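You operate a simulated robot arm through the tools that you are given. There is no shell and no other tool. Be economical: measure what you need, move in short steps, check, and stop when the job is done.

The job below is to be done with a simulated two-armed robot. You get a single attempt, and the scene is never put back.

TASK
Carry the cardboard tray with both arms and set it on the top of the small table.

It is judged by the outcome, as a careful person would: the job done as asked, and still so three seconds after it is handed in. It fails if anything else is knocked over, pushed out of place, dropped, spilled or broken.

THE ROBOT
Two 7-joint arms with two-finger parallel grippers on one trunk, on a base that drives. Base frame: it is fixed to the floor where the robot stands at the start and does not move with it; the origin is under the middle of the robot, x ahead of it, y to its left, z up; the surface under the hand at the start is at about z = 800. Lengths are in mm, angles in rad, forces in N, time in s.
The left shoulder is at the start at [50, 177, 1079], the right one opposite. With the tool pointing down near the work surface each hand reaches from about 220 to 700 mm from the robot's upright axis, wherever it stands, measured 20 degrees to its own side. Places, roughly: top of the small table [-1500, -2300, 800]. Payload 3.43 kg a hand.
Tool frame (each hand has its own): the origin (TCP) lies between the finger pads and is the grasp point; the fingertips stand 34 mm ahead of it; z points along the fingers, y is the line along which they close. Largest opening 128 mm; finger width 24, thickness 12; the body of the gripper, 48 by 130 mm, starts 96 mm behind the TCP.
Orientation is that of the tool frame in the base frame, as a unit quaternion [w, x, y, z]. With the fingers straight down and closing along the base's y, the tool's x points along the base's -x, its y along +y and its z along -z.

THE INTERFACE
- The arms move only by the tool arm_command. It takes "left_rows", "right_rows" or both (then of equal length, played together; a hand with none holds still); each is a list of rows, each a list of 7 numbers: the shift along the tool's x, y, z in units of 40 mm (1.0 is 40 mm), then the turn, a rotation vector about the tool's x, y, z in units of 6 degrees (1.0 is 6 degrees), then the closure, from 0 (fully open) to 1 (shut). In form: [[tx, ty, tz, wx, wy, wz, jaw], ...]. A call has 1 to 10 rows; each row shifts and turns the commanded pose from where the row before left it, along the tool's axes as they then stand. A call with a number of a shift or a turn outside -1 to 1 is refused whole. Each row takes 0.2 s and may step no farther than 50 mm and 0.15 rad from the row before; otherwise, or with a gripper value out of range, the whole call is refused. Where a pose cannot be reached the arm comes as near as it can. A force on the tool above 40 N (or 10 N above the force at the start of the call, whichever is more), or a blocked arm, ends the call early, and 0.2 s more pass. Each finger travels about 108 mm/s and halts on what it meets, pressing with about 35 N; the grip force reading is that of the motor and also rises with nothing between the fingers. The clock runs only during rows and for 0.2 s after the last one: add rows that do not move to give the fingers time. The reply holds the time, the measured pose of the TCP, the force on the tool along the base axes, the opening and the grip force, in the units named above and with some noise, with the torque about the TCP (base axes, N m) and any sound that the robot's microphone picked up, and new pictures: "show" is both (left out), scene, wrist or none (wrist: the cameras of the hands that moved).
- Cameras (640 x 400 px; columns grow to the right, rows downward): "scene" is now at [140.5, -45.6, 1236.5]; the picture's right is [-0.54, -0.84, 0.00], its down [-0.54, 0.34, -0.77] and it looks along [0.65, -0.41, -0.64] (base axes); focal length 259 px, centre (320, 200). "left" rides on the left gripper at [76, 11, -160] in its tool frame; the picture's right is [-0.15, 0.99, 0.00], its down [-0.88, -0.13, -0.46] and it looks along [-0.45, -0.07, 0.89] (tool axes); focal length 234 px, centre (320, 200). "right" rides on the right gripper at [76, -11, -160] in its tool frame; the picture's right is [0.15, 0.99, 0.00], its down [-0.88, 0.13, -0.46] and it looks along [-0.45, 0.07, 0.89] (tool axes); focal length 234 px, centre (320, 200). There is no depth. A picture from a camera that has moved, and an enlarged one, comes with that camera's place and axes in the base frame and with its lens.
- raise_lower(by): slides the trunk up (or, below 0, down) by that many mm; the arms and the scene camera ride with it, the base frame stays. It gives what a move gives, with no picture.
- base_move(legs): drives the robot by 1 to 6 legs, each [ahead, turn to the left] in mm and rad, along the robot's own axes; the way and the turn of a leg run together, so that a leg with both is an arc; at most 1500 mm and 3.142 rad a leg. The arms and the cameras ride along, it lands a little off, and it stops where it bumps. It gives what a move gives, and a new picture of the scene camera.
- head_to(pan, tilt): turns the head with the scene camera to pan (to the left, within 1.396 rad either way) and tilt (down, from -0.506 to 1.204), counted from straight ahead of the robot. It gives what a move gives, and a new picture of the scene camera.
- zoom(camera, box): a new picture of the part [left, top, right, bottom] of that camera's present view, enlarged. It takes no simulated time.
- sign_off(): hands the job in; it is judged then, once.

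Go step by step. Nothing tells you exact positions but the pictures and the camera data: compare them with the known pose of the tool, close in by small moves and look again before you grip or let go. The budget is 120 turns and 260 pictures, counting those below and the enlarged ones. Unless the task says otherwise, let go and move clear before handing in, and close with one line.

The tools are called after "Emit:" as a command line: name --argument value ..., lists and objects as JSON in quotes. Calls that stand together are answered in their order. arm_command: Moves the arms, as the interface text tells. Its arguments: {"type":"object","properties":{"left_rows":{"type":"array","items":{"type":"array","items":{"type":"number"}}},"right_rows":{"type":"array","items":{"type":"array","items":{"type":"number"}}},"show":{"type":"string","enum":["both","scene","wrist","none"]}},"required":[]} The other tools are called the same way: raise_lower (by) slides the trunk up or down; base_move (legs) drives the base; head_to (pan, tilt) turns the head that bears the scene camera; zoom (camera, box) takes an enlarged picture of a part of a camera's view; sign_off () hands the job in.

At the start:

```text
clock: 0.0
left_position: [438.3, -36.8, 1044.7]
left_ee_rot: [0.0, -0.001, 1.0, 0.0]
left_force: [-0.4, 0.9, -0.6]
left_ft_torque: [0.03, 0.0, 0.05]
left_finger_gap: 128.0
left_grip_force: 0.0
right_position: [462.3, -419.8, 1038.8]
right_ee_rot: [0.001, 0.0, 1.0, 0.001]
right_force: [-0.4, 0.3, -0.6]
right_ft_torque: [0.02, 0.01, 0.03]
right_finger_gap: 127.8
right_grip_force: 0.1
trunk travel left (down, up): [-250.0, 151.0]
robot x, y, heading: [1.2, 1.4, -0.001]
head pan, tilt: [-0.565, 0.693]
```

scene: 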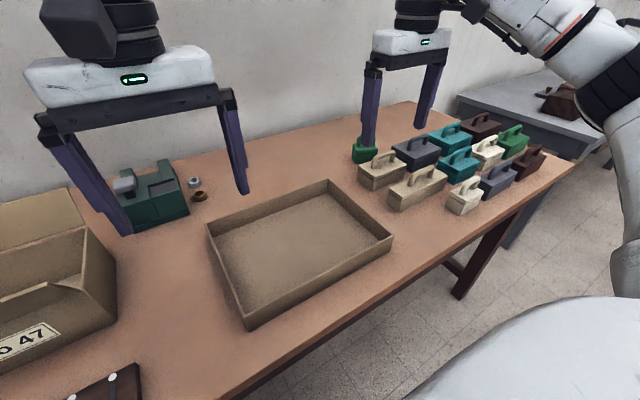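
right: 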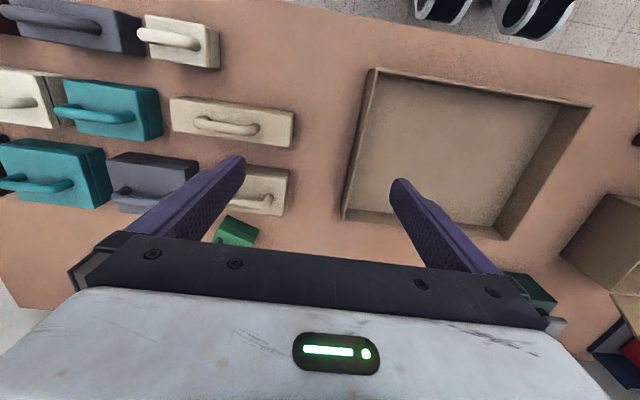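
left: 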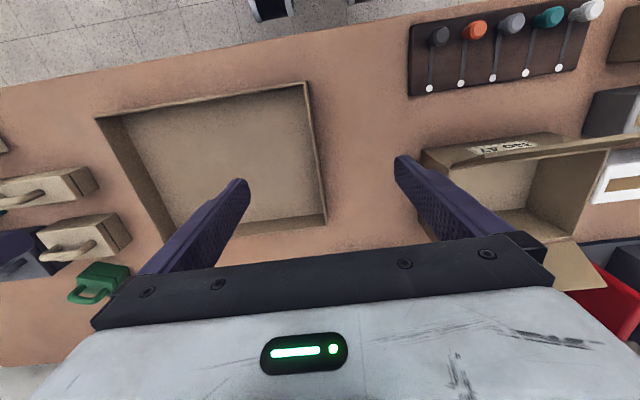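

I see the open tray on the table, with the boxes to its left and small blocks to its right. First I'll enlarge the views to locate its corners.

Emit:
zoom --camera "scene" --box '[180, 150, 420, 350]'

Emit:
zoom --camera "right" --box '[320, 50, 620, 250]'

Emit:
zoom --camera "left" --box '[70, 60, 370, 260]'

```text
2.00 times, centred on (300, 250) of scene
camera zoom: at [140.5, -45.6, 1236.5], right [-0.54, -0.84, 0.0], down [-0.54, 0.34, -0.77], along [0.65, -0.41, -0.64], focal length 518 px, centre (360, 100)
```

zoom: 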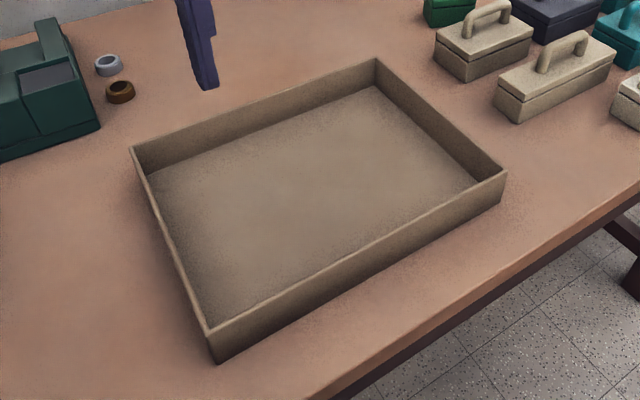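

```text
2.00 times, centred on (470, 150) of right
camera zoom: at [385.2, -431.4, 1199.1], right [-0.15, 0.99, 0.0], down [0.88, 0.13, 0.46], along [0.45, 0.07, -0.89], focal length 468 px, centre (20, 300)
```

zoom: 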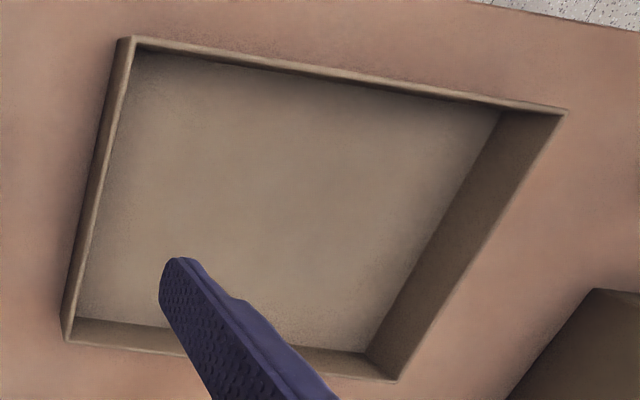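

```text
2.00 times, centred on (220, 160) of left
camera zoom: at [363.6, -26.8, 1204.4], right [0.15, 0.99, 0.0], down [0.88, -0.13, 0.46], along [0.45, -0.07, -0.89], focal length 468 px, centre (520, 280)
```

zoom: 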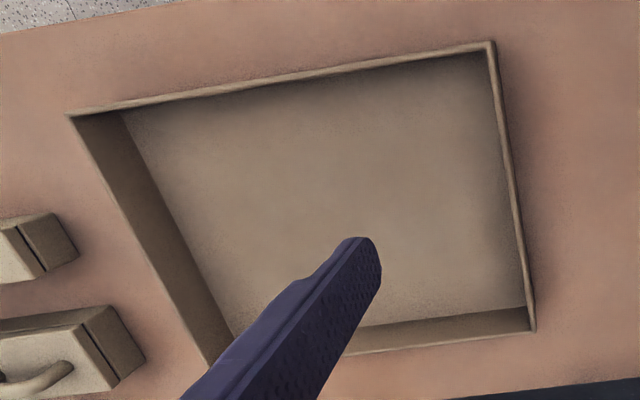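

The tray is square to the base axes: the rim spans roughly x 360–597 and y −356 to −50, and its top is at z≈847. I'll bring the hands over the middles of the left and right walls, still above the rim.

Emit:
arm_command --left_rows '[[-0.25, -0.08, 0.6, 0, 0, 0, 0], [-0.25, -0.08, 0.6, 0, 0, 0, 0], [-0.25, -0.08, 0.6, 0, 0, 0, 0], [-0.25, -0.08, 0.6, 0, 0, 0, 0], [0, 0, 0.5, 0, 0, 0, 0]]' --right_rows '[[-0.1, 0.4, 0.6, 0, 0, 0, 0], [-0.1, 0.4, 0.6, 0, 0, 0, 0], [-0.1, 0.4, 0.6, 0, 0, 0, 0], [-0.1, 0.4, 0.6, 0, 0, 0, 0], [0, 0, 0.35, 0, 0, 0, 0]]'

```text
clock: 1.2
left_position: [479.1, -49.3, 929.1]
left_ee_rot: [0.0, 0.0, 1.0, -0.001]
left_force: [0.1, 0.4, -0.6]
left_ft_torque: [-0.06, 0.0, 0.0]
left_finger_gap: 127.8
left_grip_force: 0.0
right_position: [479.0, -356.4, 928.0]
right_ee_rot: [-0.001, 0.0, 1.0, 0.0]
right_force: [0.2, -0.7, 0.1]
right_ft_torque: [0.02, 0.02, 0.0]
right_finger_gap: 128.2
right_grip_force: 0.1
trunk travel left (down, up): [-250.0, 151.0]
robot x, y, heading: [1.6, -0.9, 0.003]
head pan, tilt: [-0.565, 0.693]
camera scene: at [140.6, -45.7, 1236.5], right [-0.54, -0.84, 0.0], down [-0.54, 0.34, -0.77], along [0.65, -0.41, -0.64], focal length 259 px, centre (320, 200)
camera right: at [401.4, -367.8, 1088.0], right [-0.15, 0.99, 0.0], down [0.88, 0.13, 0.46], along [0.45, 0.07, -0.89], focal length 234 px, centre (320, 200)
camera left: at [403.3, -38.3, 1088.9], right [0.15, 0.99, 0.0], down [0.88, -0.13, 0.46], along [0.45, -0.07, -0.89], focal length 234 px, centre (320, 200)
```

scene: 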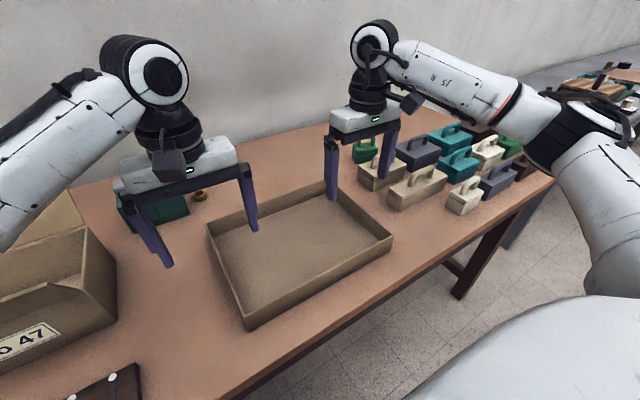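
right: 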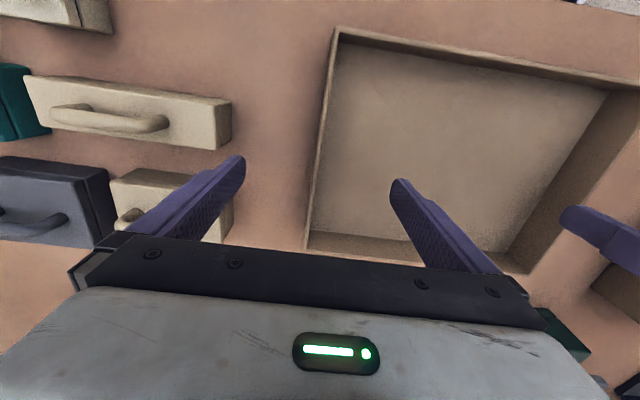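
left: 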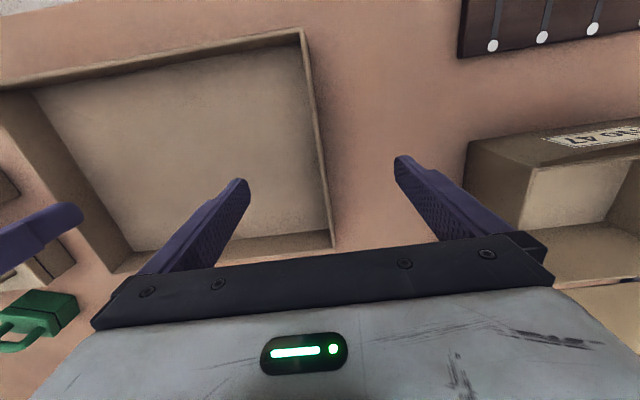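

Both hands are centred over their walls. Now I'll lower them so the tips straddle the walls just above the tray floor.

Emit:
arm_command --left_rows '[[0, 0, 0.7, 0, 0, 0, 0], [0, 0, 0.7, 0, 0, 0, 0], [0, 0, 0.6, 0, 0, 0, 0], [0, 0, 0, 0, 0, 0, 0.45]]' --right_rows '[[0, 0, 0.7, 0, 0, 0, 0], [0, 0, 0.7, 0, 0, 0, 0], [0, 0, 0.57, 0, 0, 0, 0], [0, 0, 0, 0, 0, 0, 0.45]]'

```text
clock: 2.2
left_position: [478.1, -50.1, 849.2]
left_ee_rot: [0.0, 0.0, 1.0, 0.001]
left_force: [-0.1, 0.1, -0.3]
left_ft_torque: [0.03, 0.01, 0.02]
left_finger_gap: 70.2
left_grip_force: 0.1
right_position: [478.5, -354.9, 849.4]
right_ee_rot: [0.001, 0.0, 1.0, 0.0]
right_force: [-0.4, 0.6, -0.2]
right_ft_torque: [0.03, 0.01, -0.01]
right_finger_gap: 70.5
right_grip_force: 0.2
trunk travel left (down, up): [-250.0, 151.0]
robot x, y, heading: [2.5, -2.0, 0.0]
head pan, tilt: [-0.565, 0.693]
camera scene: at [140.5, -45.6, 1236.5], right [-0.54, -0.84, 0.0], down [-0.54, 0.34, -0.77], along [0.65, -0.41, -0.64], focal length 259 px, centre (320, 200)
camera right: at [402.0, -366.3, 1009.3], right [-0.15, 0.99, 0.0], down [0.88, 0.13, 0.46], along [0.45, 0.07, -0.89], focal length 234 px, centre (320, 200)
camera left: at [402.5, -38.4, 1009.3], right [0.15, 0.99, 0.0], down [0.88, -0.13, 0.46], along [0.45, -0.07, -0.89], focal length 234 px, centre (320, 200)
```

scene: 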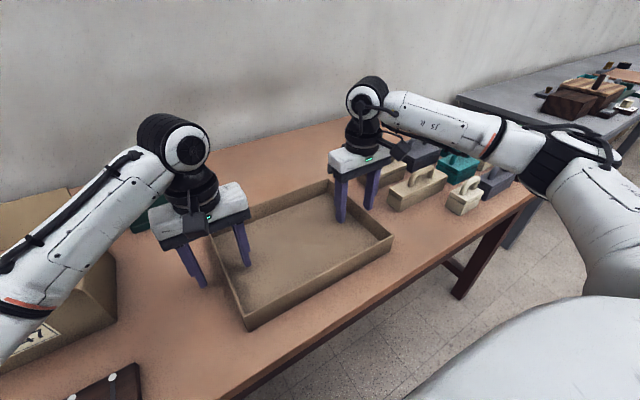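
right: 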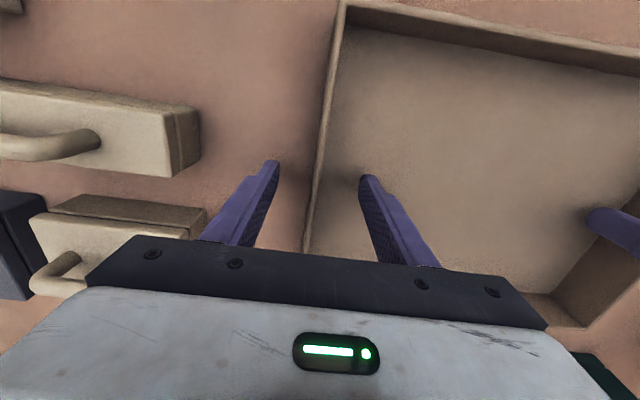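
left: 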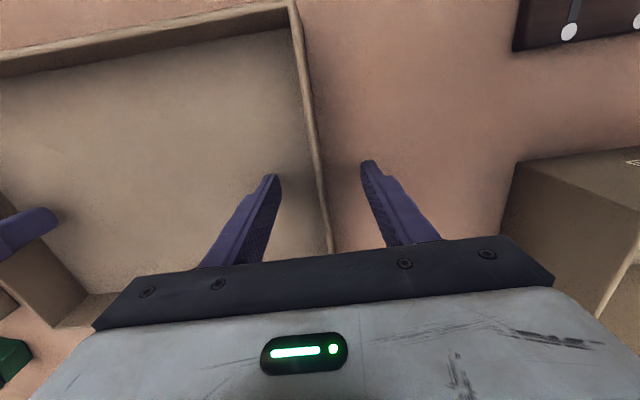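

Each wall lies between its fingers without contact. I'll close both grippers.

Emit:
arm_command --left_rows '[[0, 0, 0.1, 0, 0, 0, 0.8], [0, 0, 0, 0, 0, 0, 0.92], [0, 0, 0, 0, 0, 0, 1], [0, 0, 0, 0, 0, 0, 1], [0, 0, 0, 0, 0, 0, 1]]' --right_rows '[[0, 0, 0.1, 0, 0, 0, 0.8], [0, 0, 0, 0, 0, 0, 0.92], [0, 0, 0, 0, 0, 0, 1], [0, 0, 0, 0, 0, 0, 1], [0, 0, 0, 0, 0, 0, 1]]' --show "wrist"

```text
clock: 3.4
left_position: [478.6, -48.0, 846.4]
left_ee_rot: [-0.001, -0.002, 1.0, 0.004]
left_force: [-1.3, 23.7, 5.4]
left_ft_torque: [-0.68, 0.24, -0.29]
left_finger_gap: 4.6
left_grip_force: 35.2
right_position: [476.8, -359.1, 845.1]
right_ee_rot: [0.0, 0.003, 1.0, -0.003]
right_force: [0.0, -24.8, -0.2]
right_ft_torque: [0.53, 0.01, 0.22]
right_finger_gap: 4.6
right_grip_force: 35.4
trunk travel left (down, up): [-250.0, 151.0]
robot x, y, heading: [-0.6, -0.2, 0.003]
head pan, tilt: [-0.565, 0.693]
camera right: at [401.8, -368.5, 1005.5], right [-0.14, 0.99, -0.01], down [0.88, 0.13, 0.45], along [0.45, 0.06, -0.89], focal length 234 px, centre (320, 200)
camera left: at [403.9, -38.0, 1005.0], right [0.14, 0.99, 0.01], down [0.88, -0.13, 0.45], along [0.45, -0.06, -0.89], focal length 234 px, centre (320, 200)
```

right: 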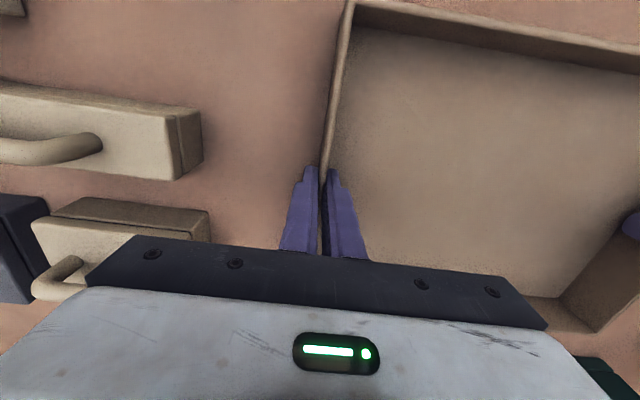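
left: 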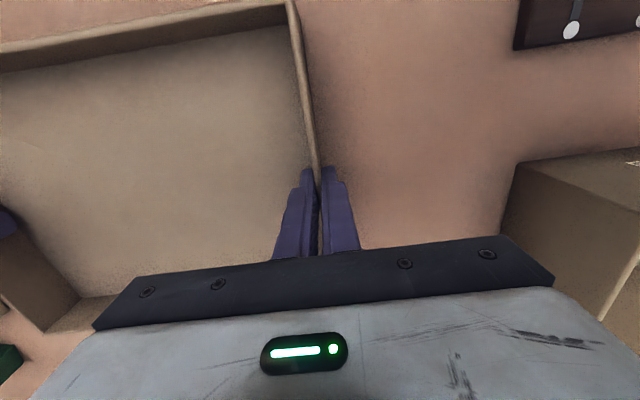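

Both walls are gripped (gap 4.6 mm), but the hands press inward about 24 N. I'll relax them outward by ~3 mm each and lift slightly.

Emit:
arm_command --left_rows '[[0, 0.07, 0, 0, 0, 0, 1], [0, 0, -0.5, 0, 0, 0, 1], [0, 0, -0.5, 0, 0, 0, 1], [0, 0, 0, 0, 0, 0, 1]]' --right_rows '[[0, -0.07, 0, 0, 0, 0, 1], [0, 0, -0.5, 0, 0, 0, 1], [0, 0, -0.5, 0, 0, 0, 1], [0, 0, 0, 0, 0, 0, 1]]' --show "scene"

```text
clock: 4.4
left_position: [480.2, -48.5, 885.9]
left_ee_rot: [-0.001, -0.001, 1.0, 0.0]
left_force: [0.6, 11.9, 0.7]
left_ft_torque: [-0.21, 0.02, 0.06]
left_finger_gap: 4.8
left_grip_force: 34.8
right_position: [480.5, -357.9, 886.2]
right_ee_rot: [0.001, 0.0, 1.0, 0.0]
right_force: [-0.7, -11.5, -4.5]
right_ft_torque: [-0.61, 0.03, 0.07]
right_finger_gap: 5.0
right_grip_force: 35.1
trunk travel left (down, up): [-250.0, 151.0]
robot x, y, heading: [0.5, -0.5, 0.0]
head pan, tilt: [-0.565, 0.693]
camera scene: at [140.8, -45.8, 1236.4], right [-0.54, -0.84, 0.0], down [-0.54, 0.34, -0.77], along [0.65, -0.41, -0.64], focal length 259 px, centre (320, 200)
```

scene: 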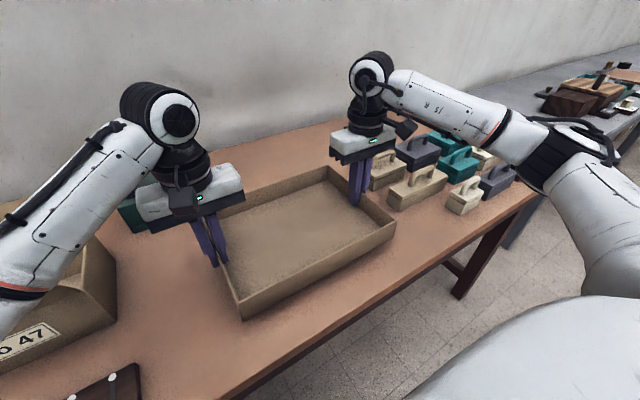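

The tray came up level. I'll relax the squeeze further and lift another 120 mm.

Emit:
arm_command --left_rows '[[0, 0.06, 0, 0, 0, 0, 1], [0, 0, -0.6, 0, 0, 0, 1], [0, 0, -0.6, 0, 0, 0, 1], [0, 0, -0.6, 0, 0, 0, 1], [0, 0, -0.6, 0, 0, 0, 1], [0, 0, -0.6, 0, 0, 0, 1], [0, 0, 0, 0, 0, 0, 1]]' --right_rows '[[0, -0.06, 0, 0, 0, 0, 1], [0, 0, -0.6, 0, 0, 0, 1], [0, 0, -0.6, 0, 0, 0, 1], [0, 0, -0.6, 0, 0, 0, 1], [0, 0, -0.6, 0, 0, 0, 1], [0, 0, -0.6, 0, 0, 0, 1], [0, 0, 0, 0, 0, 0, 1]]' --show "none"

Emit:
head_to --pan -1.396 --tilt 0.4

Emit:
head_to --pan 1.396 --tilt 0.4

```text
clock: 6.0
left_position: [478.4, -49.6, 1005.9]
left_ee_rot: [0.001, 0.001, 1.0, -0.005]
left_force: [0.7, -27.2, 2.5]
left_ft_torque: [-0.58, 0.51, 0.12]
left_finger_gap: 4.7
left_grip_force: 34.8
right_position: [477.9, -360.2, 1005.8]
right_ee_rot: [-0.001, -0.002, 1.0, 0.001]
right_force: [-0.3, 26.5, -7.7]
right_ft_torque: [-0.98, -0.52, -0.11]
right_finger_gap: 5.1
right_grip_force: 35.0
trunk travel left (down, up): [-250.0, 151.0]
robot x, y, heading: [-0.2, 0.8, 0.002]
head pan, tilt: [-0.565, 0.693]
```

```text
clock: 7.2
left_position: [479.0, -49.7, 1004.6]
left_ee_rot: [0.001, 0.001, 1.0, -0.005]
left_force: [-1.1, -27.6, 3.0]
left_ft_torque: [-0.53, 0.38, 0.02]
left_finger_gap: 4.6
left_grip_force: 34.8
right_position: [477.9, -359.7, 1008.0]
right_ee_rot: [0.0, -0.002, 1.0, 0.002]
right_force: [0.4, 28.2, -7.3]
right_ft_torque: [-0.93, -0.37, -0.15]
right_finger_gap: 5.1
right_grip_force: 35.0
trunk travel left (down, up): [-250.0, 151.0]
robot x, y, heading: [-0.5, 0.7, -0.002]
head pan, tilt: [-1.396, 0.4]
camera scene: at [85.0, -91.4, 1262.7], right [-0.98, -0.17, 0.0], down [-0.07, 0.38, -0.92], along [0.16, -0.91, -0.39], focal length 259 px, centre (320, 200)
```

scene: 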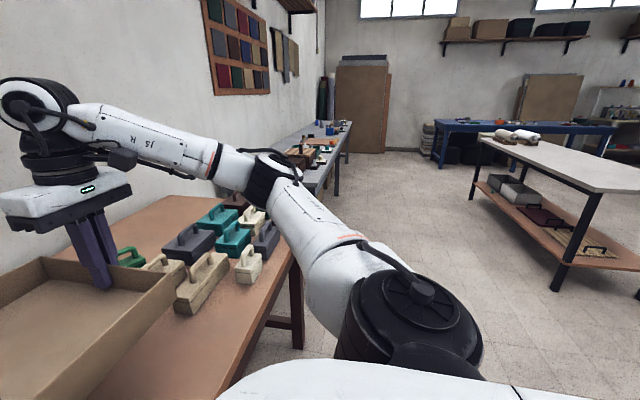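

```text
clock: 9.6
left_position: [478.8, -49.5, 1005.5]
left_ee_rot: [0.001, 0.001, 1.0, -0.005]
left_force: [-0.1, -27.4, 2.4]
left_ft_torque: [-0.55, -0.01, -0.04]
left_finger_gap: 4.8
left_grip_force: 34.9
right_position: [478.1, -360.0, 1006.8]
right_ee_rot: [0.001, -0.002, 1.0, 0.002]
right_force: [1.5, 28.6, -6.8]
right_ft_torque: [-0.9, 0.0, -0.22]
right_finger_gap: 4.9
right_grip_force: 35.3
trunk travel left (down, up): [-250.0, 151.0]
robot x, y, heading: [1.1, -0.7, -0.003]
head pan, tilt: [1.396, 0.4]
camera scene: at [85.0, 91.1, 1262.7], right [0.98, -0.17, 0.0], down [-0.07, -0.38, -0.92], along [0.16, 0.91, -0.39], focal length 259 px, centre (320, 200)
```

scene: 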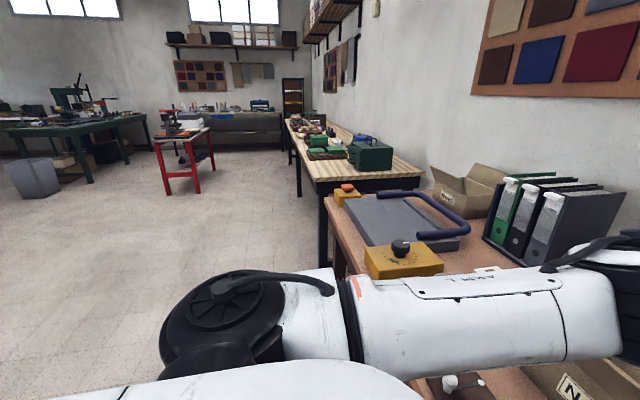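

The white-topped table to the right spans about x<−1065, y −1500 to −3100, which matches the named small table. Some rolls lie at its far end and its near end is clear. I'll ease the outward pull, then back off and turn toward it.

Emit:
arm_command --left_rows '[[0, -0.04, 0, 0, 0, 0, 1], [0, 0, 0, 0, 0, 0, 1]]' --right_rows '[[0, 0.04, 0, 0, 0, 0, 1], [0, 0, 0, 0, 0, 0, 1]]' --show "none"

Emit:
head_to --pan -0.5 --tilt 0.5

Emit:
base_move --legs '[[-400, 0]]'

```text
clock: 10.2
left_position: [479.0, -48.5, 1004.9]
left_ee_rot: [0.001, 0.0, 1.0, -0.001]
left_force: [-1.9, -20.6, 1.7]
left_ft_torque: [-0.55, -0.31, -0.31]
left_finger_gap: 4.8
left_grip_force: 35.0
right_position: [477.7, -358.7, 1006.9]
right_ee_rot: [0.0, 0.0, 1.0, 0.0]
right_force: [2.0, 20.8, -7.4]
right_ft_torque: [-0.81, 0.33, -0.24]
right_finger_gap: 4.7
right_grip_force: 34.7
trunk travel left (down, up): [-250.0, 151.0]
robot x, y, heading: [0.8, -1.9, -0.002]
head pan, tilt: [1.396, 0.4]
```

```text
clock: 12.1
left_position: [479.5, -49.0, 1005.5]
left_ee_rot: [0.002, 0.0, 1.0, -0.003]
left_force: [-2.3, -17.8, 2.5]
left_ft_torque: [-0.65, -0.15, -0.15]
left_finger_gap: 4.7
left_grip_force: 35.2
right_position: [478.0, -359.1, 1007.6]
right_ee_rot: [0.0, 0.0, 1.0, 0.0]
right_force: [0.5, 18.1, -7.6]
right_ft_torque: [-0.88, 0.2, -0.18]
right_finger_gap: 4.8
right_grip_force: 34.9
trunk travel left (down, up): [-250.0, 151.0]
robot x, y, heading: [-2.1, -2.1, -0.003]
head pan, tilt: [-0.499, 0.499]
camera scene: at [148.7, -43.6, 1253.6], right [-0.48, -0.88, 0.0], down [-0.42, 0.23, -0.88], along [0.77, -0.42, -0.48], focal length 259 px, centre (320, 200)
```

scene: 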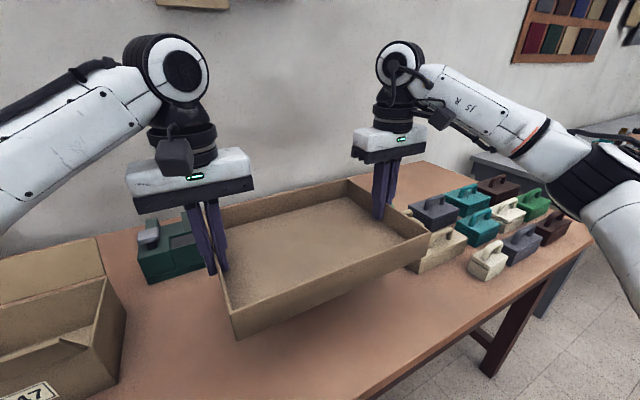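

```text
clock: 14.6
left_position: [82.4, -49.1, 1004.6]
left_ee_rot: [0.002, 0.001, 1.0, -0.001]
left_force: [-1.3, -17.7, 2.5]
left_ft_torque: [-0.67, 0.06, -0.18]
left_finger_gap: 4.3
left_grip_force: 35.1
right_position: [82.1, -359.5, 1005.9]
right_ee_rot: [0.001, 0.001, 1.0, 0.0]
right_force: [0.5, 17.1, -6.5]
right_ft_torque: [-0.82, -0.05, -0.17]
right_finger_gap: 4.4
right_grip_force: 35.4
trunk travel left (down, up): [-250.0, 151.0]
robot x, y, heading: [-397.3, -0.4, -0.003]
head pan, tilt: [-0.499, 0.499]
camera scene: at [-247.0, -43.6, 1253.6], right [-0.48, -0.88, 0.0], down [-0.42, 0.23, -0.88], along [0.77, -0.42, -0.48], focal length 259 px, centre (320, 200)
```

scene: 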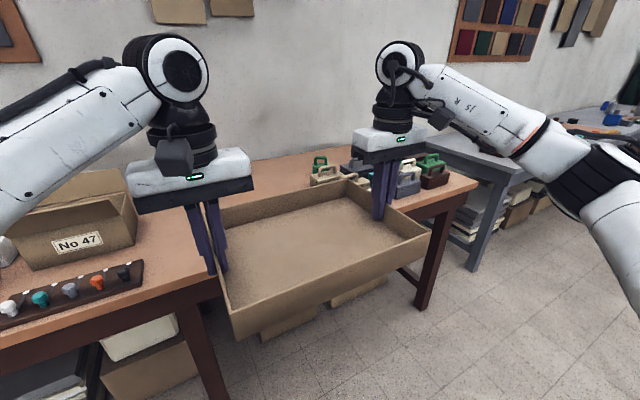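

The carry is stable. Now I'll turn right to face along −y and look down the aisle.

Emit:
base_move --legs '[[0, -1.568]]'

Emit:
head_to --pan -0.3 --tilt 0.25

```text
clock: 18.8
left_position: [-441.8, -478.5, 1004.9]
left_ee_rot: [-0.002, 0.705, 0.71, -0.001]
left_force: [-2.1, 1.8, 1.7]
left_ft_torque: [-0.04, 0.34, -0.17]
left_finger_gap: 4.8
left_grip_force: 34.6
right_position: [-752.6, -479.1, 1007.0]
right_ee_rot: [-0.001, 0.705, 0.709, 0.0]
right_force: [2.1, -1.7, -6.3]
right_ft_torque: [0.0, 0.99, -0.21]
right_finger_gap: 4.5
right_grip_force: 34.7
trunk travel left (down, up): [-250.0, 151.0]
robot x, y, heading: [-394.5, 1.0, -1.56]
head pan, tilt: [-0.499, 0.499]
camera scene: at [-439.9, -150.0, 1253.5], right [-0.88, 0.47, 0.0], down [0.23, 0.42, -0.88], along [-0.42, -0.77, -0.48], focal length 259 px, centre (320, 200)
```

scene: 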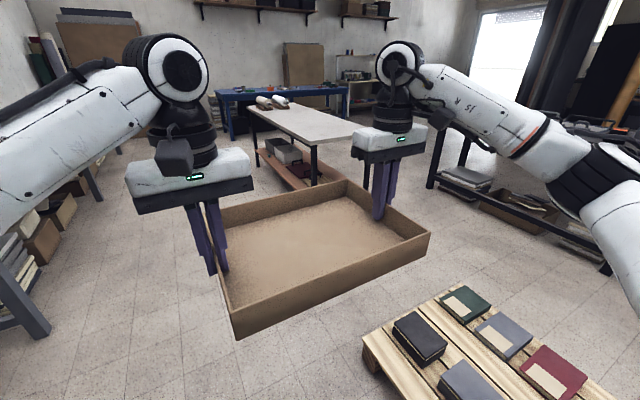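

```text
clock: 19.5
left_position: [-442.9, -479.5, 1004.7]
left_ee_rot: [-0.002, 0.706, 0.708, -0.002]
left_force: [-1.5, 0.9, 1.0]
left_ft_torque: [0.14, 0.15, -0.08]
left_finger_gap: 4.5
left_grip_force: 35.1
right_position: [-753.1, -479.7, 1005.6]
right_ee_rot: [0.0, 0.706, 0.709, 0.0]
right_force: [0.5, -0.2, -4.9]
right_ft_torque: [-0.16, 0.78, -0.12]
right_finger_gap: 4.4
right_grip_force: 34.8
trunk travel left (down, up): [-250.0, 151.0]
robot x, y, heading: [-397.8, 1.9, -1.564]
head pan, tilt: [-0.3, 0.25]
camera scene: at [-423.9, -159.3, 1276.6], right [-0.96, 0.29, 0.0], down [0.07, 0.24, -0.97], along [-0.28, -0.93, -0.25], focal length 259 px, centre (320, 200)
```

scene: 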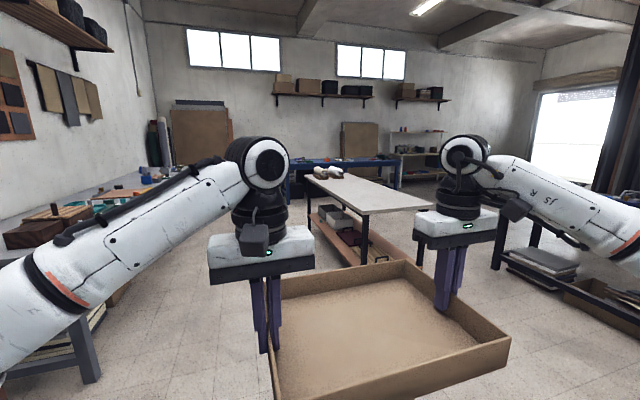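

The aisle along x≈−400 is clear; there's a low pallet to the right and the table is ahead on the right. I'll drive down beside the table.

Emit:
base_move --legs '[[1050, 0], [1050, 0]]'

Emit:
head_to --pan -1.2 --tilt 0.5

```text
clock: 29.9
left_position: [-399.5, -2567.9, 1004.2]
left_ee_rot: [-0.002, 0.699, 0.715, -0.002]
left_force: [-1.9, 1.3, 0.8]
left_ft_torque: [0.01, 0.18, -0.14]
left_finger_gap: 4.3
left_grip_force: 35.0
right_position: [-710.0, -2574.6, 1006.9]
right_ee_rot: [0.0, 0.698, 0.716, 0.0]
right_force: [0.5, -0.9, -6.0]
right_ft_torque: [-0.03, 0.88, -0.13]
right_finger_gap: 4.7
right_grip_force: 35.1
trunk travel left (down, up): [-250.0, 151.0]
robot x, y, heading: [-361.0, -2087.8, -1.551]
head pan, tilt: [-0.3, 0.25]
camera scene: at [-387.6, -2248.0, 1276.6], right [-0.96, 0.27, 0.0], down [0.07, 0.24, -0.97], along [-0.26, -0.93, -0.25], focal length 259 px, centre (320, 200)
```

scene: 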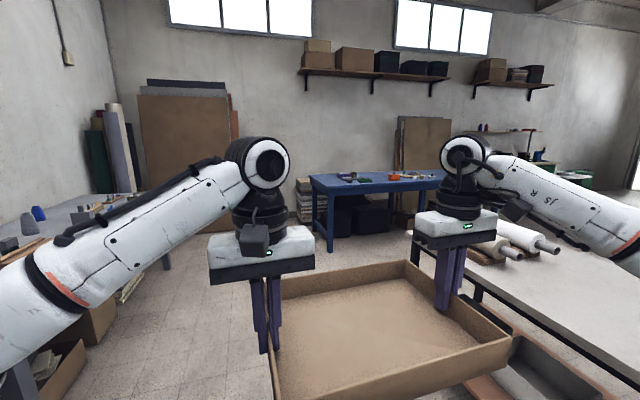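

```text
clock: 31.1
left_position: [-400.4, -2567.2, 1003.9]
left_ee_rot: [-0.002, 0.699, 0.715, -0.002]
left_force: [-0.2, 1.3, 1.1]
left_ft_torque: [0.13, 0.08, -0.1]
left_finger_gap: 4.5
left_grip_force: 35.1
right_position: [-709.1, -2574.0, 1006.6]
right_ee_rot: [-0.001, 0.698, 0.716, 0.0]
right_force: [0.9, -0.3, -5.1]
right_ft_torque: [-0.11, 0.76, -0.18]
right_finger_gap: 4.6
right_grip_force: 35.2
trunk travel left (down, up): [-250.0, 151.0]
robot x, y, heading: [-362.6, -2085.4, -1.55]
head pan, tilt: [-1.201, 0.499]
camera scene: at [-446.2, -2193.1, 1253.6], right [-0.39, 0.92, 0.0], down [0.44, 0.18, -0.88], along [-0.81, -0.34, -0.48], focal length 259 px, centre (320, 200)
```

scene: 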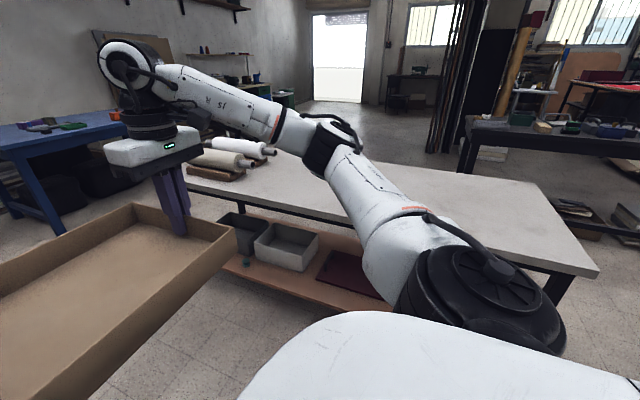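

The table's near edge seems to be at x≈−1200 and its top perhaps a bit below 800. The rolls are at the far-left end. I'll turn right to face the table.

Emit:
base_move --legs '[[0, -1.59]]'

Emit:
head_to --pan 0.0 --tilt 0.5

```text
clock: 35.4
left_position: [-842.2, -2043.2, 1004.7]
left_ee_rot: [-0.002, 1.0, 0.005, 0.0]
left_force: [0.4, 2.0, 0.4]
left_ft_torque: [0.14, -0.04, -0.16]
left_finger_gap: 4.3
left_grip_force: 34.8
right_position: [-843.0, -1733.8, 1006.2]
right_ee_rot: [0.0, 1.0, 0.006, 0.0]
right_force: [-1.3, -1.4, -6.1]
right_ft_torque: [0.84, 0.03, -0.12]
right_finger_gap: 4.5
right_grip_force: 34.8
trunk travel left (down, up): [-250.0, 151.0]
robot x, y, heading: [-359.9, -2087.7, -3.131]
head pan, tilt: [-1.201, 0.499]
camera scene: at [-468.0, -2003.8, 1253.6], right [0.93, 0.37, 0.0], down [0.18, -0.44, -0.88], along [-0.33, 0.81, -0.48], focal length 259 px, centre (320, 200)
```

scene: 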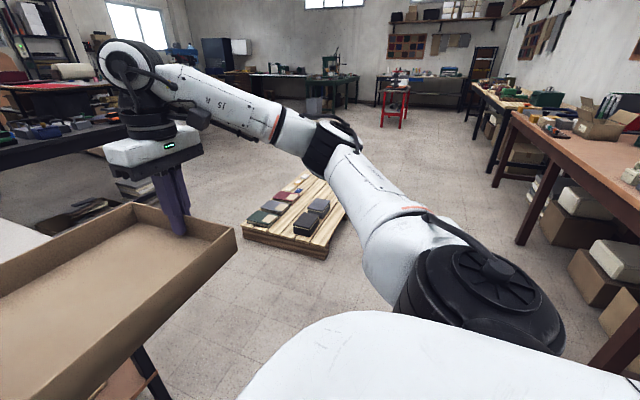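

```text
clock: 36.8
left_position: [-841.6, -2043.9, 1005.7]
left_ee_rot: [-0.002, 1.0, 0.006, 0.0]
left_force: [1.1, 1.2, 0.7]
left_ft_torque: [0.04, -0.05, -0.12]
left_finger_gap: 4.4
left_grip_force: 35.0
right_position: [-844.0, -1733.6, 1006.3]
right_ee_rot: [0.0, 1.0, 0.006, 0.0]
right_force: [-2.7, -1.1, -5.0]
right_ft_torque: [0.74, 0.05, -0.15]
right_finger_gap: 4.5
right_grip_force: 34.5
trunk travel left (down, up): [-250.0, 151.0]
robot x, y, heading: [-362.0, -2090.9, -3.13]
head pan, tilt: [0.0, 0.499]
camera scene: at [-525.2, -2089.3, 1253.6], right [-0.01, 1.0, 0.0], down [0.48, 0.0, -0.88], along [-0.88, -0.01, -0.48], focal length 259 px, centre (320, 200)
```

scene: 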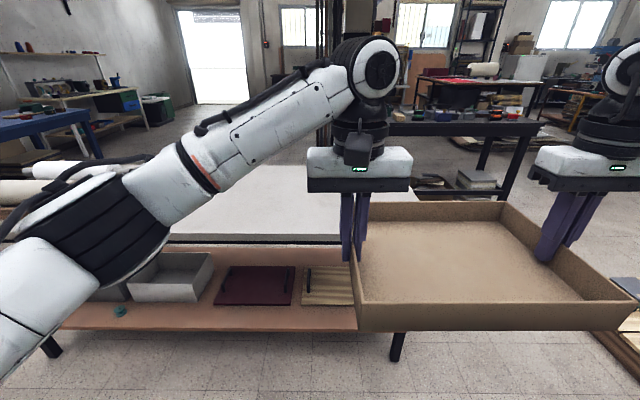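

The tray is toward the table's right end, so I'll shift it 200 mm to the robot's left with both arms. That centres it in front of me and well inside the tabletop.

Emit:
arm_command --left_rows '[[0, 0.3, 0, 0, 0, 0, 1], [0, 0.5, 0, 0, 0, 0, 1], [0, 0.6, 0, 0, 0, 0, 1], [0, 0.6, 0, 0, 0, 0, 1], [0, 0.6, 0, 0, 0, 0, 1], [0, 0.6, 0, 0, 0, 0, 1], [0, 0.6, 0, 0, 0, 0, 1], [0, 0.6, 0, 0, 0, 0, 1], [0, 0.4, 0, 0, 0, 0, 1], [0, 0.2, 0, 0, 0, 0, 1]]' --right_rows '[[0, 0.3, 0, 0, 0, 0, 1], [0, 0.5, 0, 0, 0, 0, 1], [0, 0.6, 0, 0, 0, 0, 1], [0, 0.6, 0, 0, 0, 0, 1], [0, 0.6, 0, 0, 0, 0, 1], [0, 0.6, 0, 0, 0, 0, 1], [0, 0.6, 0, 0, 0, 0, 1], [0, 0.6, 0, 0, 0, 0, 1], [0, 0.4, 0, 0, 0, 0, 1], [0, 0.2, 0, 0, 0, 0, 1]]' --show "scene"

```text
clock: 39.0
left_position: [-838.8, -2244.4, 1004.1]
left_ee_rot: [-0.003, 1.0, 0.005, -0.001]
left_force: [0.0, 9.3, 4.5]
left_ft_torque: [0.68, 0.11, 0.07]
left_finger_gap: 4.5
left_grip_force: 35.2
right_position: [-842.7, -1932.6, 1008.0]
right_ee_rot: [0.001, 1.0, 0.007, 0.001]
right_force: [-0.6, -9.4, -8.3]
right_ft_torque: [1.17, -0.11, -0.03]
right_finger_gap: 4.5
right_grip_force: 34.8
trunk travel left (down, up): [-250.0, 151.0]
robot x, y, heading: [-363.7, -2090.8, -3.134]
head pan, tilt: [0.0, 0.499]
camera scene: at [-525.2, -2089.6, 1253.5], right [-0.01, 1.0, 0.0], down [0.48, 0.01, -0.88], along [-0.88, -0.01, -0.48], focal length 259 px, centre (320, 200)
```

scene: 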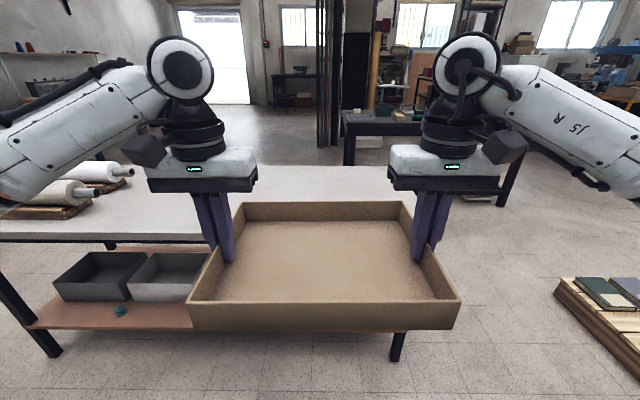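

The tray is centred in front of me. I'll drive partway in and re-measure the table edge and height.

Emit:
base_move --legs '[[330, 0]]'

Emit:
head_to --pan 0.6 --tilt 0.75

```text
clock: 41.2
left_position: [-1178.3, -2247.5, 1004.8]
left_ee_rot: [-0.003, 1.0, 0.005, 0.0]
left_force: [-0.7, 14.7, 4.2]
left_ft_torque: [0.67, -0.11, 0.03]
left_finger_gap: 4.8
left_grip_force: 35.1
right_position: [-1181.7, -1937.6, 1007.2]
right_ee_rot: [0.0, 1.0, 0.006, 0.0]
right_force: [-0.3, -14.8, -7.5]
right_ft_torque: [1.13, 0.14, -0.05]
right_finger_gap: 4.6
right_grip_force: 35.1
trunk travel left (down, up): [-250.0, 151.0]
robot x, y, heading: [-700.8, -2089.3, -3.131]
head pan, tilt: [0.0, 0.499]
camera scene: at [-863.9, -2093.2, 1253.5], right [-0.01, 1.0, 0.0], down [0.48, 0.01, -0.88], along [-0.88, -0.01, -0.48], focal length 259 px, centre (320, 200)
```

scene: 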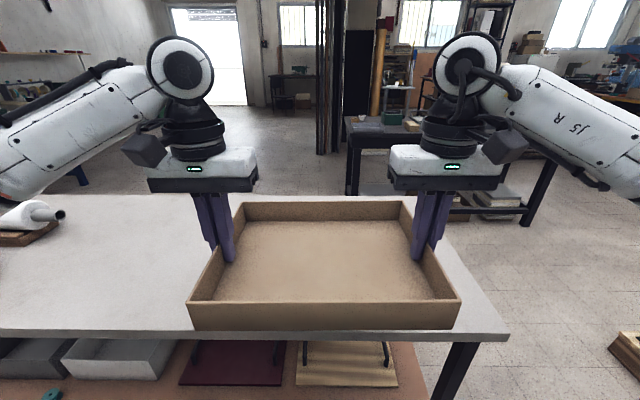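

```text
clock: 42.2
left_position: [-1178.1, -2247.2, 1005.1]
left_ee_rot: [-0.003, 1.0, 0.005, -0.001]
left_force: [0.3, 1.3, 2.2]
left_ft_torque: [0.18, -0.27, 0.02]
left_finger_gap: 4.6
left_grip_force: 35.2
right_position: [-1180.3, -1938.0, 1008.4]
right_ee_rot: [0.0, 1.0, 0.006, 0.0]
right_force: [0.3, -2.7, -6.7]
right_ft_torque: [1.2, 0.28, -0.12]
right_finger_gap: 4.4
right_grip_force: 35.0
trunk travel left (down, up): [-250.0, 151.0]
robot x, y, heading: [-699.5, -2091.8, -3.13]
head pan, tilt: [0.6, 0.75]
camera scene: at [-840.4, -2139.7, 1231.6], right [-0.57, 0.82, 0.0], down [0.56, 0.39, -0.73], along [-0.6, -0.42, -0.68], focal length 259 px, centre (320, 200)
```

scene: 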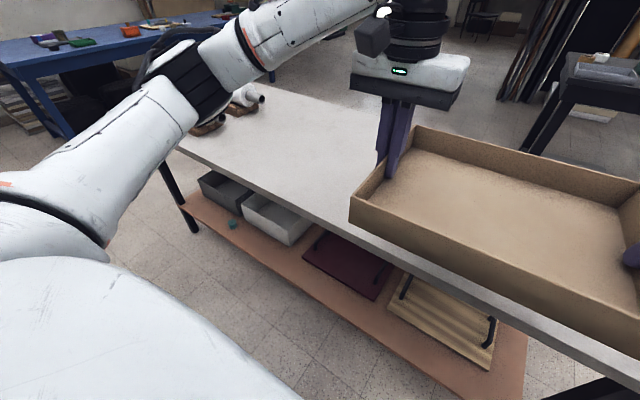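

Comparing the two views, the top is at z≈738, its near edge at x≈−1217 and its right end at y≈−1697. I'll drive in 160 mm more, extend the arms 80 mm, and then start down with the trunk.

Emit:
base_move --legs '[[160, 0]]'

Emit:
arm_command --left_rows '[[-0.3, 0, 0, 0, 0, 0, 1], [-0.5, 0, 0, 0, 0, 0, 1], [-0.5, 0, 0, 0, 0, 0, 1], [-0.5, 0, 0, 0, 0, 0, 1], [-0.2, 0, 0, 0, 0, 0, 1], [0, 0, 0, 0, 0, 0, 1]]' --right_rows '[[-0.3, 0, 0, 0, 0, 0, 1], [-0.5, 0, 0, 0, 0, 0, 1], [-0.5, 0, 0, 0, 0, 0, 1], [-0.5, 0, 0, 0, 0, 0, 1], [-0.2, 0, 0, 0, 0, 0, 1], [0, 0, 0.06, 0, 0, 0, 1]]' --show "none"

Emit:
raise_lower --by -150

Emit:
head_to --pan 0.3 --tilt 0.75

```text
clock: 43.6
left_position: [-1337.3, -2246.6, 1004.0]
left_ee_rot: [-0.004, 1.0, 0.003, -0.001]
left_force: [0.1, 2.8, 2.7]
left_ft_torque: [0.26, 0.24, 0.02]
left_finger_gap: 4.7
left_grip_force: 35.5
right_position: [-1338.5, -1936.3, 1007.3]
right_ee_rot: [0.0, 1.0, 0.005, 0.001]
right_force: [-1.2, -2.1, -7.9]
right_ft_torque: [1.28, -0.26, -0.08]
right_finger_gap: 4.9
right_grip_force: 35.0
trunk travel left (down, up): [-250.0, 151.0]
robot x, y, heading: [-863.5, -2093.6, -3.134]
head pan, tilt: [0.6, 0.75]
camera scene: at [-999.2, -2140.9, 1231.5], right [-0.57, 0.82, 0.0], down [0.56, 0.39, -0.73], along [-0.6, -0.42, -0.68], focal length 259 px, centre (320, 200)
```

scene: 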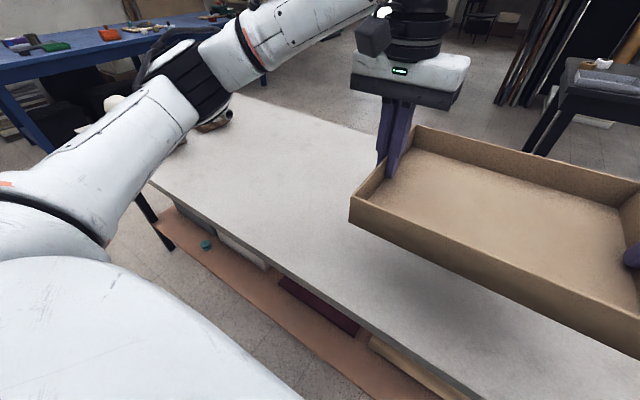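

```text
clock: 45.0
left_position: [-1416.4, -2248.0, 1004.4]
left_ee_rot: [-0.002, 1.0, 0.004, -0.001]
left_force: [0.8, -4.5, -0.2]
left_ft_torque: [-0.18, 0.62, -0.06]
left_finger_gap: 4.7
left_grip_force: 34.9
right_position: [-1417.2, -1938.2, 1005.0]
right_ee_rot: [-0.001, 1.0, 0.005, 0.001]
right_force: [-0.6, 4.4, -4.0]
right_ft_torque: [0.78, -0.66, -0.13]
right_finger_gap: 4.5
right_grip_force: 34.6
trunk travel left (down, up): [-250.0, 151.0]
robot x, y, heading: [-861.1, -2091.6, -3.133]
head pan, tilt: [0.6, 0.75]
```

```text
clock: 46.7
left_position: [-1416.7, -2248.6, 854.8]
left_ee_rot: [-0.004, 1.0, 0.004, 0.0]
left_force: [-0.4, -5.4, -1.6]
left_ft_torque: [-0.48, 0.04, 0.07]
left_finger_gap: 4.4
left_grip_force: 35.0
right_position: [-1417.9, -1938.6, 856.2]
right_ee_rot: [-0.001, 1.0, 0.005, 0.0]
right_force: [-0.2, 6.5, -2.3]
right_ft_torque: [0.65, -0.05, -0.04]
right_finger_gap: 4.7
right_grip_force: 34.8
trunk travel left (down, up): [-100.0, 301.0]
robot x, y, heading: [-859.8, -2093.2, -3.134]
head pan, tilt: [0.6, 0.75]
```

```text
clock: 47.5
left_position: [-1417.1, -2248.8, 854.7]
left_ee_rot: [-0.004, 1.0, 0.004, -0.001]
left_force: [-0.3, -6.5, -2.5]
left_ft_torque: [-0.5, -0.27, 0.04]
left_finger_gap: 4.9
left_grip_force: 34.7
right_position: [-1418.0, -1938.8, 855.5]
right_ee_rot: [0.001, 1.0, 0.004, 0.0]
right_force: [-0.2, 6.1, -3.1]
right_ft_torque: [0.63, 0.27, -0.01]
right_finger_gap: 4.7
right_grip_force: 34.9
trunk travel left (down, up): [-100.0, 301.0]
robot x, y, heading: [-858.4, -2090.8, -3.137]
head pan, tilt: [0.3, 0.75]
camera scene: at [-1009.6, -2118.7, 1081.6], right [-0.3, 0.95, 0.0], down [0.65, 0.21, -0.73], along [-0.7, -0.22, -0.68], focal length 259 px, centre (320, 200)
```

scene: 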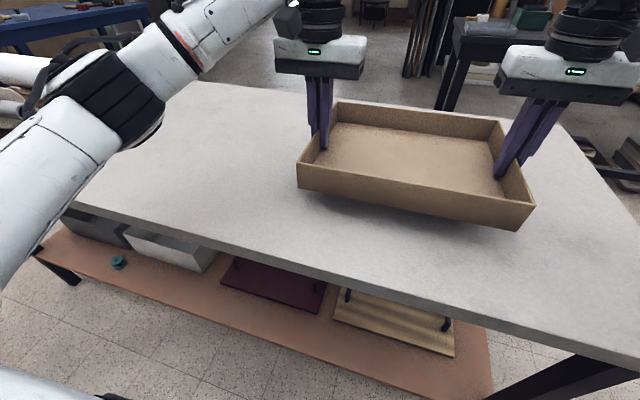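

The tray is over clear tabletop, with its bottom about 70 mm above it. I'll lower the trunk by 50, then feel for contact using the arms.

Emit:
raise_lower --by -50

Emit:
head_to --pan 0.0 --tilt 0.75

```text
clock: 48.5
left_position: [-1417.2, -2249.6, 806.0]
left_ee_rot: [-0.004, 1.0, 0.004, -0.002]
left_force: [-2.9, -6.6, 4.5]
left_ft_torque: [-0.95, -0.52, -0.07]
left_finger_gap: 4.6
left_grip_force: 34.9
right_position: [-1417.9, -1939.3, 806.9]
right_ee_rot: [0.0, 1.0, 0.004, 0.001]
right_force: [0.1, 7.5, -0.8]
right_ft_torque: [0.26, -0.36, -0.1]
right_finger_gap: 4.9
right_grip_force: 34.4
trunk travel left (down, up): [-50.0, 351.0]
robot x, y, heading: [-859.9, -2091.4, -3.128]
head pan, tilt: [0.3, 0.75]
```

```text
clock: 49.2
left_position: [-1416.0, -2248.2, 805.8]
left_ee_rot: [-0.004, 1.0, 0.004, -0.002]
left_force: [-5.1, -6.3, 8.4]
left_ft_torque: [-0.98, -0.09, -0.12]
left_finger_gap: 4.6
left_grip_force: 35.3
right_position: [-1417.6, -1937.4, 806.3]
right_ee_rot: [0.001, 1.0, 0.005, 0.0]
right_force: [-0.8, 7.5, -0.7]
right_ft_torque: [0.28, -0.56, -0.18]
right_finger_gap: 4.8
right_grip_force: 35.0
trunk travel left (down, up): [-50.0, 351.0]
robot x, y, heading: [-860.4, -2092.9, -3.133]
head pan, tilt: [0.0, 0.75]
camera scene: at [-1013.0, -2094.0, 1031.8], right [-0.01, 1.0, 0.0], down [0.68, 0.01, -0.73], along [-0.73, -0.01, -0.68], focal length 259 px, centre (320, 200)
```

scene: 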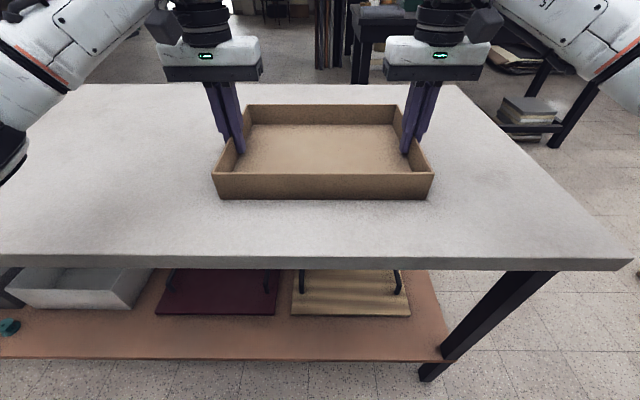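

The upward force on the left hand rose, so the tray is just touching on that side (tabletop ≈760). I'll lower in 1–2 mm steps to seat it.

Emit:
arm_command --left_rows '[[0, 0, 0.0, 0, 0, 0, 1], [0, 0, 0.02, 0, 0, 0, 1], [0, 0, 0, 0, 0, 0, 1]]' --right_rows '[[0, 0, 0.05, 0, 0, 0, 1], [0, 0, 0.03, 0, 0, 0, 1], [0, 0, 0, 0, 0, 0, 1]]' --show "scene"

Emit:
zoom --camera "scene" --box '[190, 90, 460, 260]'

```text
clock: 50.0
left_position: [-1416.4, -2248.0, 806.1]
left_ee_rot: [-0.004, 1.0, 0.005, -0.003]
left_force: [-9.7, -7.6, 14.7]
left_ft_torque: [-1.22, -0.83, 0.05]
left_finger_gap: 4.8
left_grip_force: 34.9
right_position: [-1418.2, -1939.0, 805.4]
right_ee_rot: [0.001, 1.0, 0.005, -0.003]
right_force: [-4.2, 10.0, 20.0]
right_ft_torque: [0.34, -0.98, 0.03]
right_finger_gap: 4.7
right_grip_force: 34.8
trunk travel left (down, up): [-50.0, 351.0]
robot x, y, heading: [-862.6, -2095.5, -3.134]
head pan, tilt: [0.0, 0.75]
camera scene: at [-1012.1, -2094.0, 1032.2], right [-0.01, 1.0, 0.0], down [0.68, 0.01, -0.73], along [-0.73, -0.01, -0.68], focal length 259 px, centre (320, 200)
```

scene: 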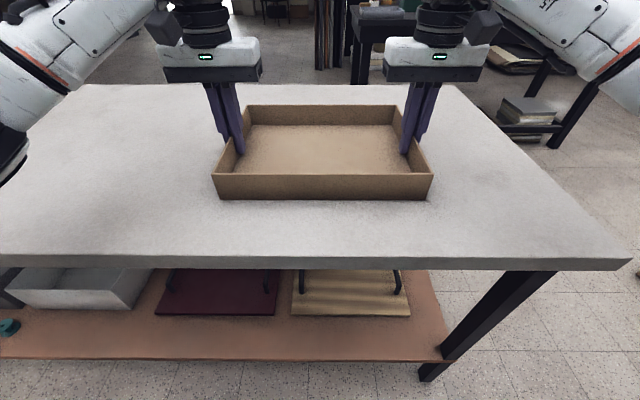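

```text
2.35 times, centred on (325, 175) of scene
camera zoom: at [-1012.1, -2094.0, 1032.2], right [-0.01, 1.0, 0.0], down [0.68, 0.01, -0.73], along [-0.73, -0.01, -0.68], focal length 609 px, centre (308, 259)
```

zoom: 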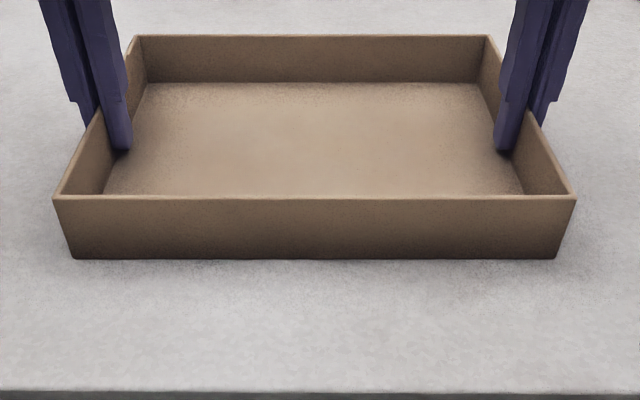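

Both hands now feel 15–20 N from below, so the tray is flat on the table. I'll open the fingers partway.

Emit:
arm_command --left_rows '[[0, 0, 0, 0, 0, 0, 0.9], [0, 0, 0, 0, 0, 0, 0.75], [0, 0, 0, 0, 0, 0, 0.6], [0, 0, 0, 0, 0, 0, 0.5], [0, 0, 0, 0, 0, 0, 0.5]]' --right_rows '[[0, 0, 0, 0, 0, 0, 0.9], [0, 0, 0, 0, 0, 0, 0.75], [0, 0, 0, 0, 0, 0, 0.6], [0, 0, 0, 0, 0, 0, 0.5], [0, 0, 0, 0, 0, 0, 0.5]]'

```text
clock: 51.2
left_position: [-1416.6, -2248.9, 803.1]
left_ee_rot: [-0.004, 1.0, 0.003, -0.001]
left_force: [0.5, -0.5, 0.1]
left_ft_torque: [-0.02, 0.0, 0.01]
left_finger_gap: 64.1
left_grip_force: 0.1
right_position: [-1417.5, -1939.5, 802.4]
right_ee_rot: [0.0, 1.0, 0.004, 0.0]
right_force: [-0.9, 0.6, 0.0]
right_ft_torque: [0.01, -0.01, -0.01]
right_finger_gap: 63.9
right_grip_force: 0.1
trunk travel left (down, up): [-50.0, 351.0]
robot x, y, heading: [-857.9, -2092.5, -3.137]
head pan, tilt: [0.0, 0.75]
camera scene: at [-1013.2, -2094.2, 1031.6], right [-0.01, 1.0, 0.0], down [0.68, 0.01, -0.73], along [-0.73, -0.01, -0.68], focal length 259 px, centre (320, 200)
camera right: at [-1343.1, -1927.6, 963.0], right [0.16, -0.99, 0.0], down [-0.88, -0.14, 0.46], along [-0.45, -0.07, -0.89], focal length 234 px, centre (320, 200)
camera left: at [-1339.5, -2259.9, 962.6], right [-0.14, -0.99, -0.01], down [-0.88, 0.12, 0.46], along [-0.45, 0.07, -0.89], focal length 234 px, centre (320, 200)
```

scene: 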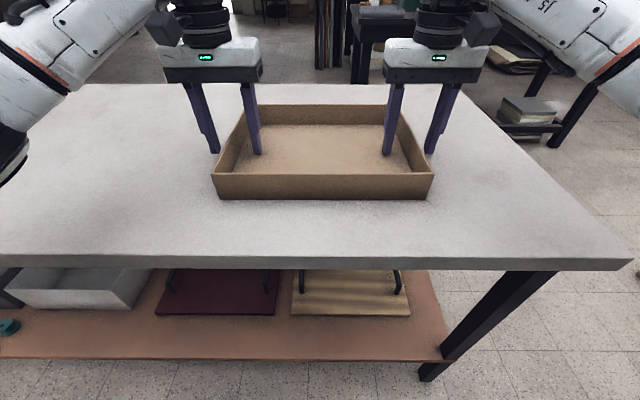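
right: 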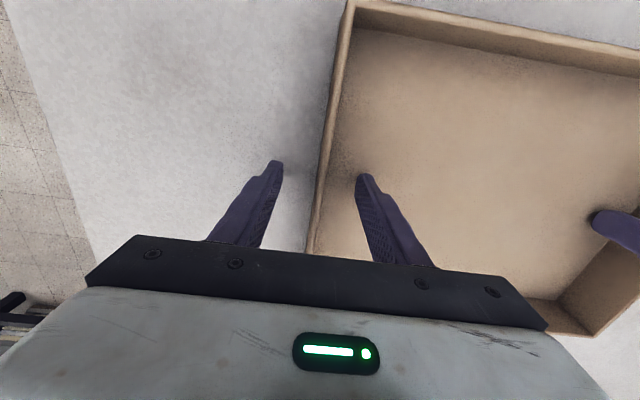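
left: 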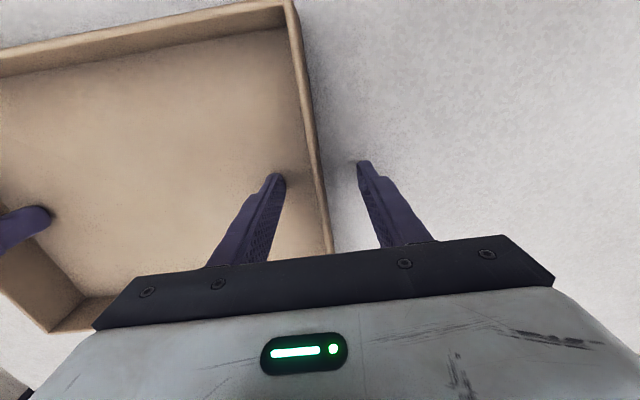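

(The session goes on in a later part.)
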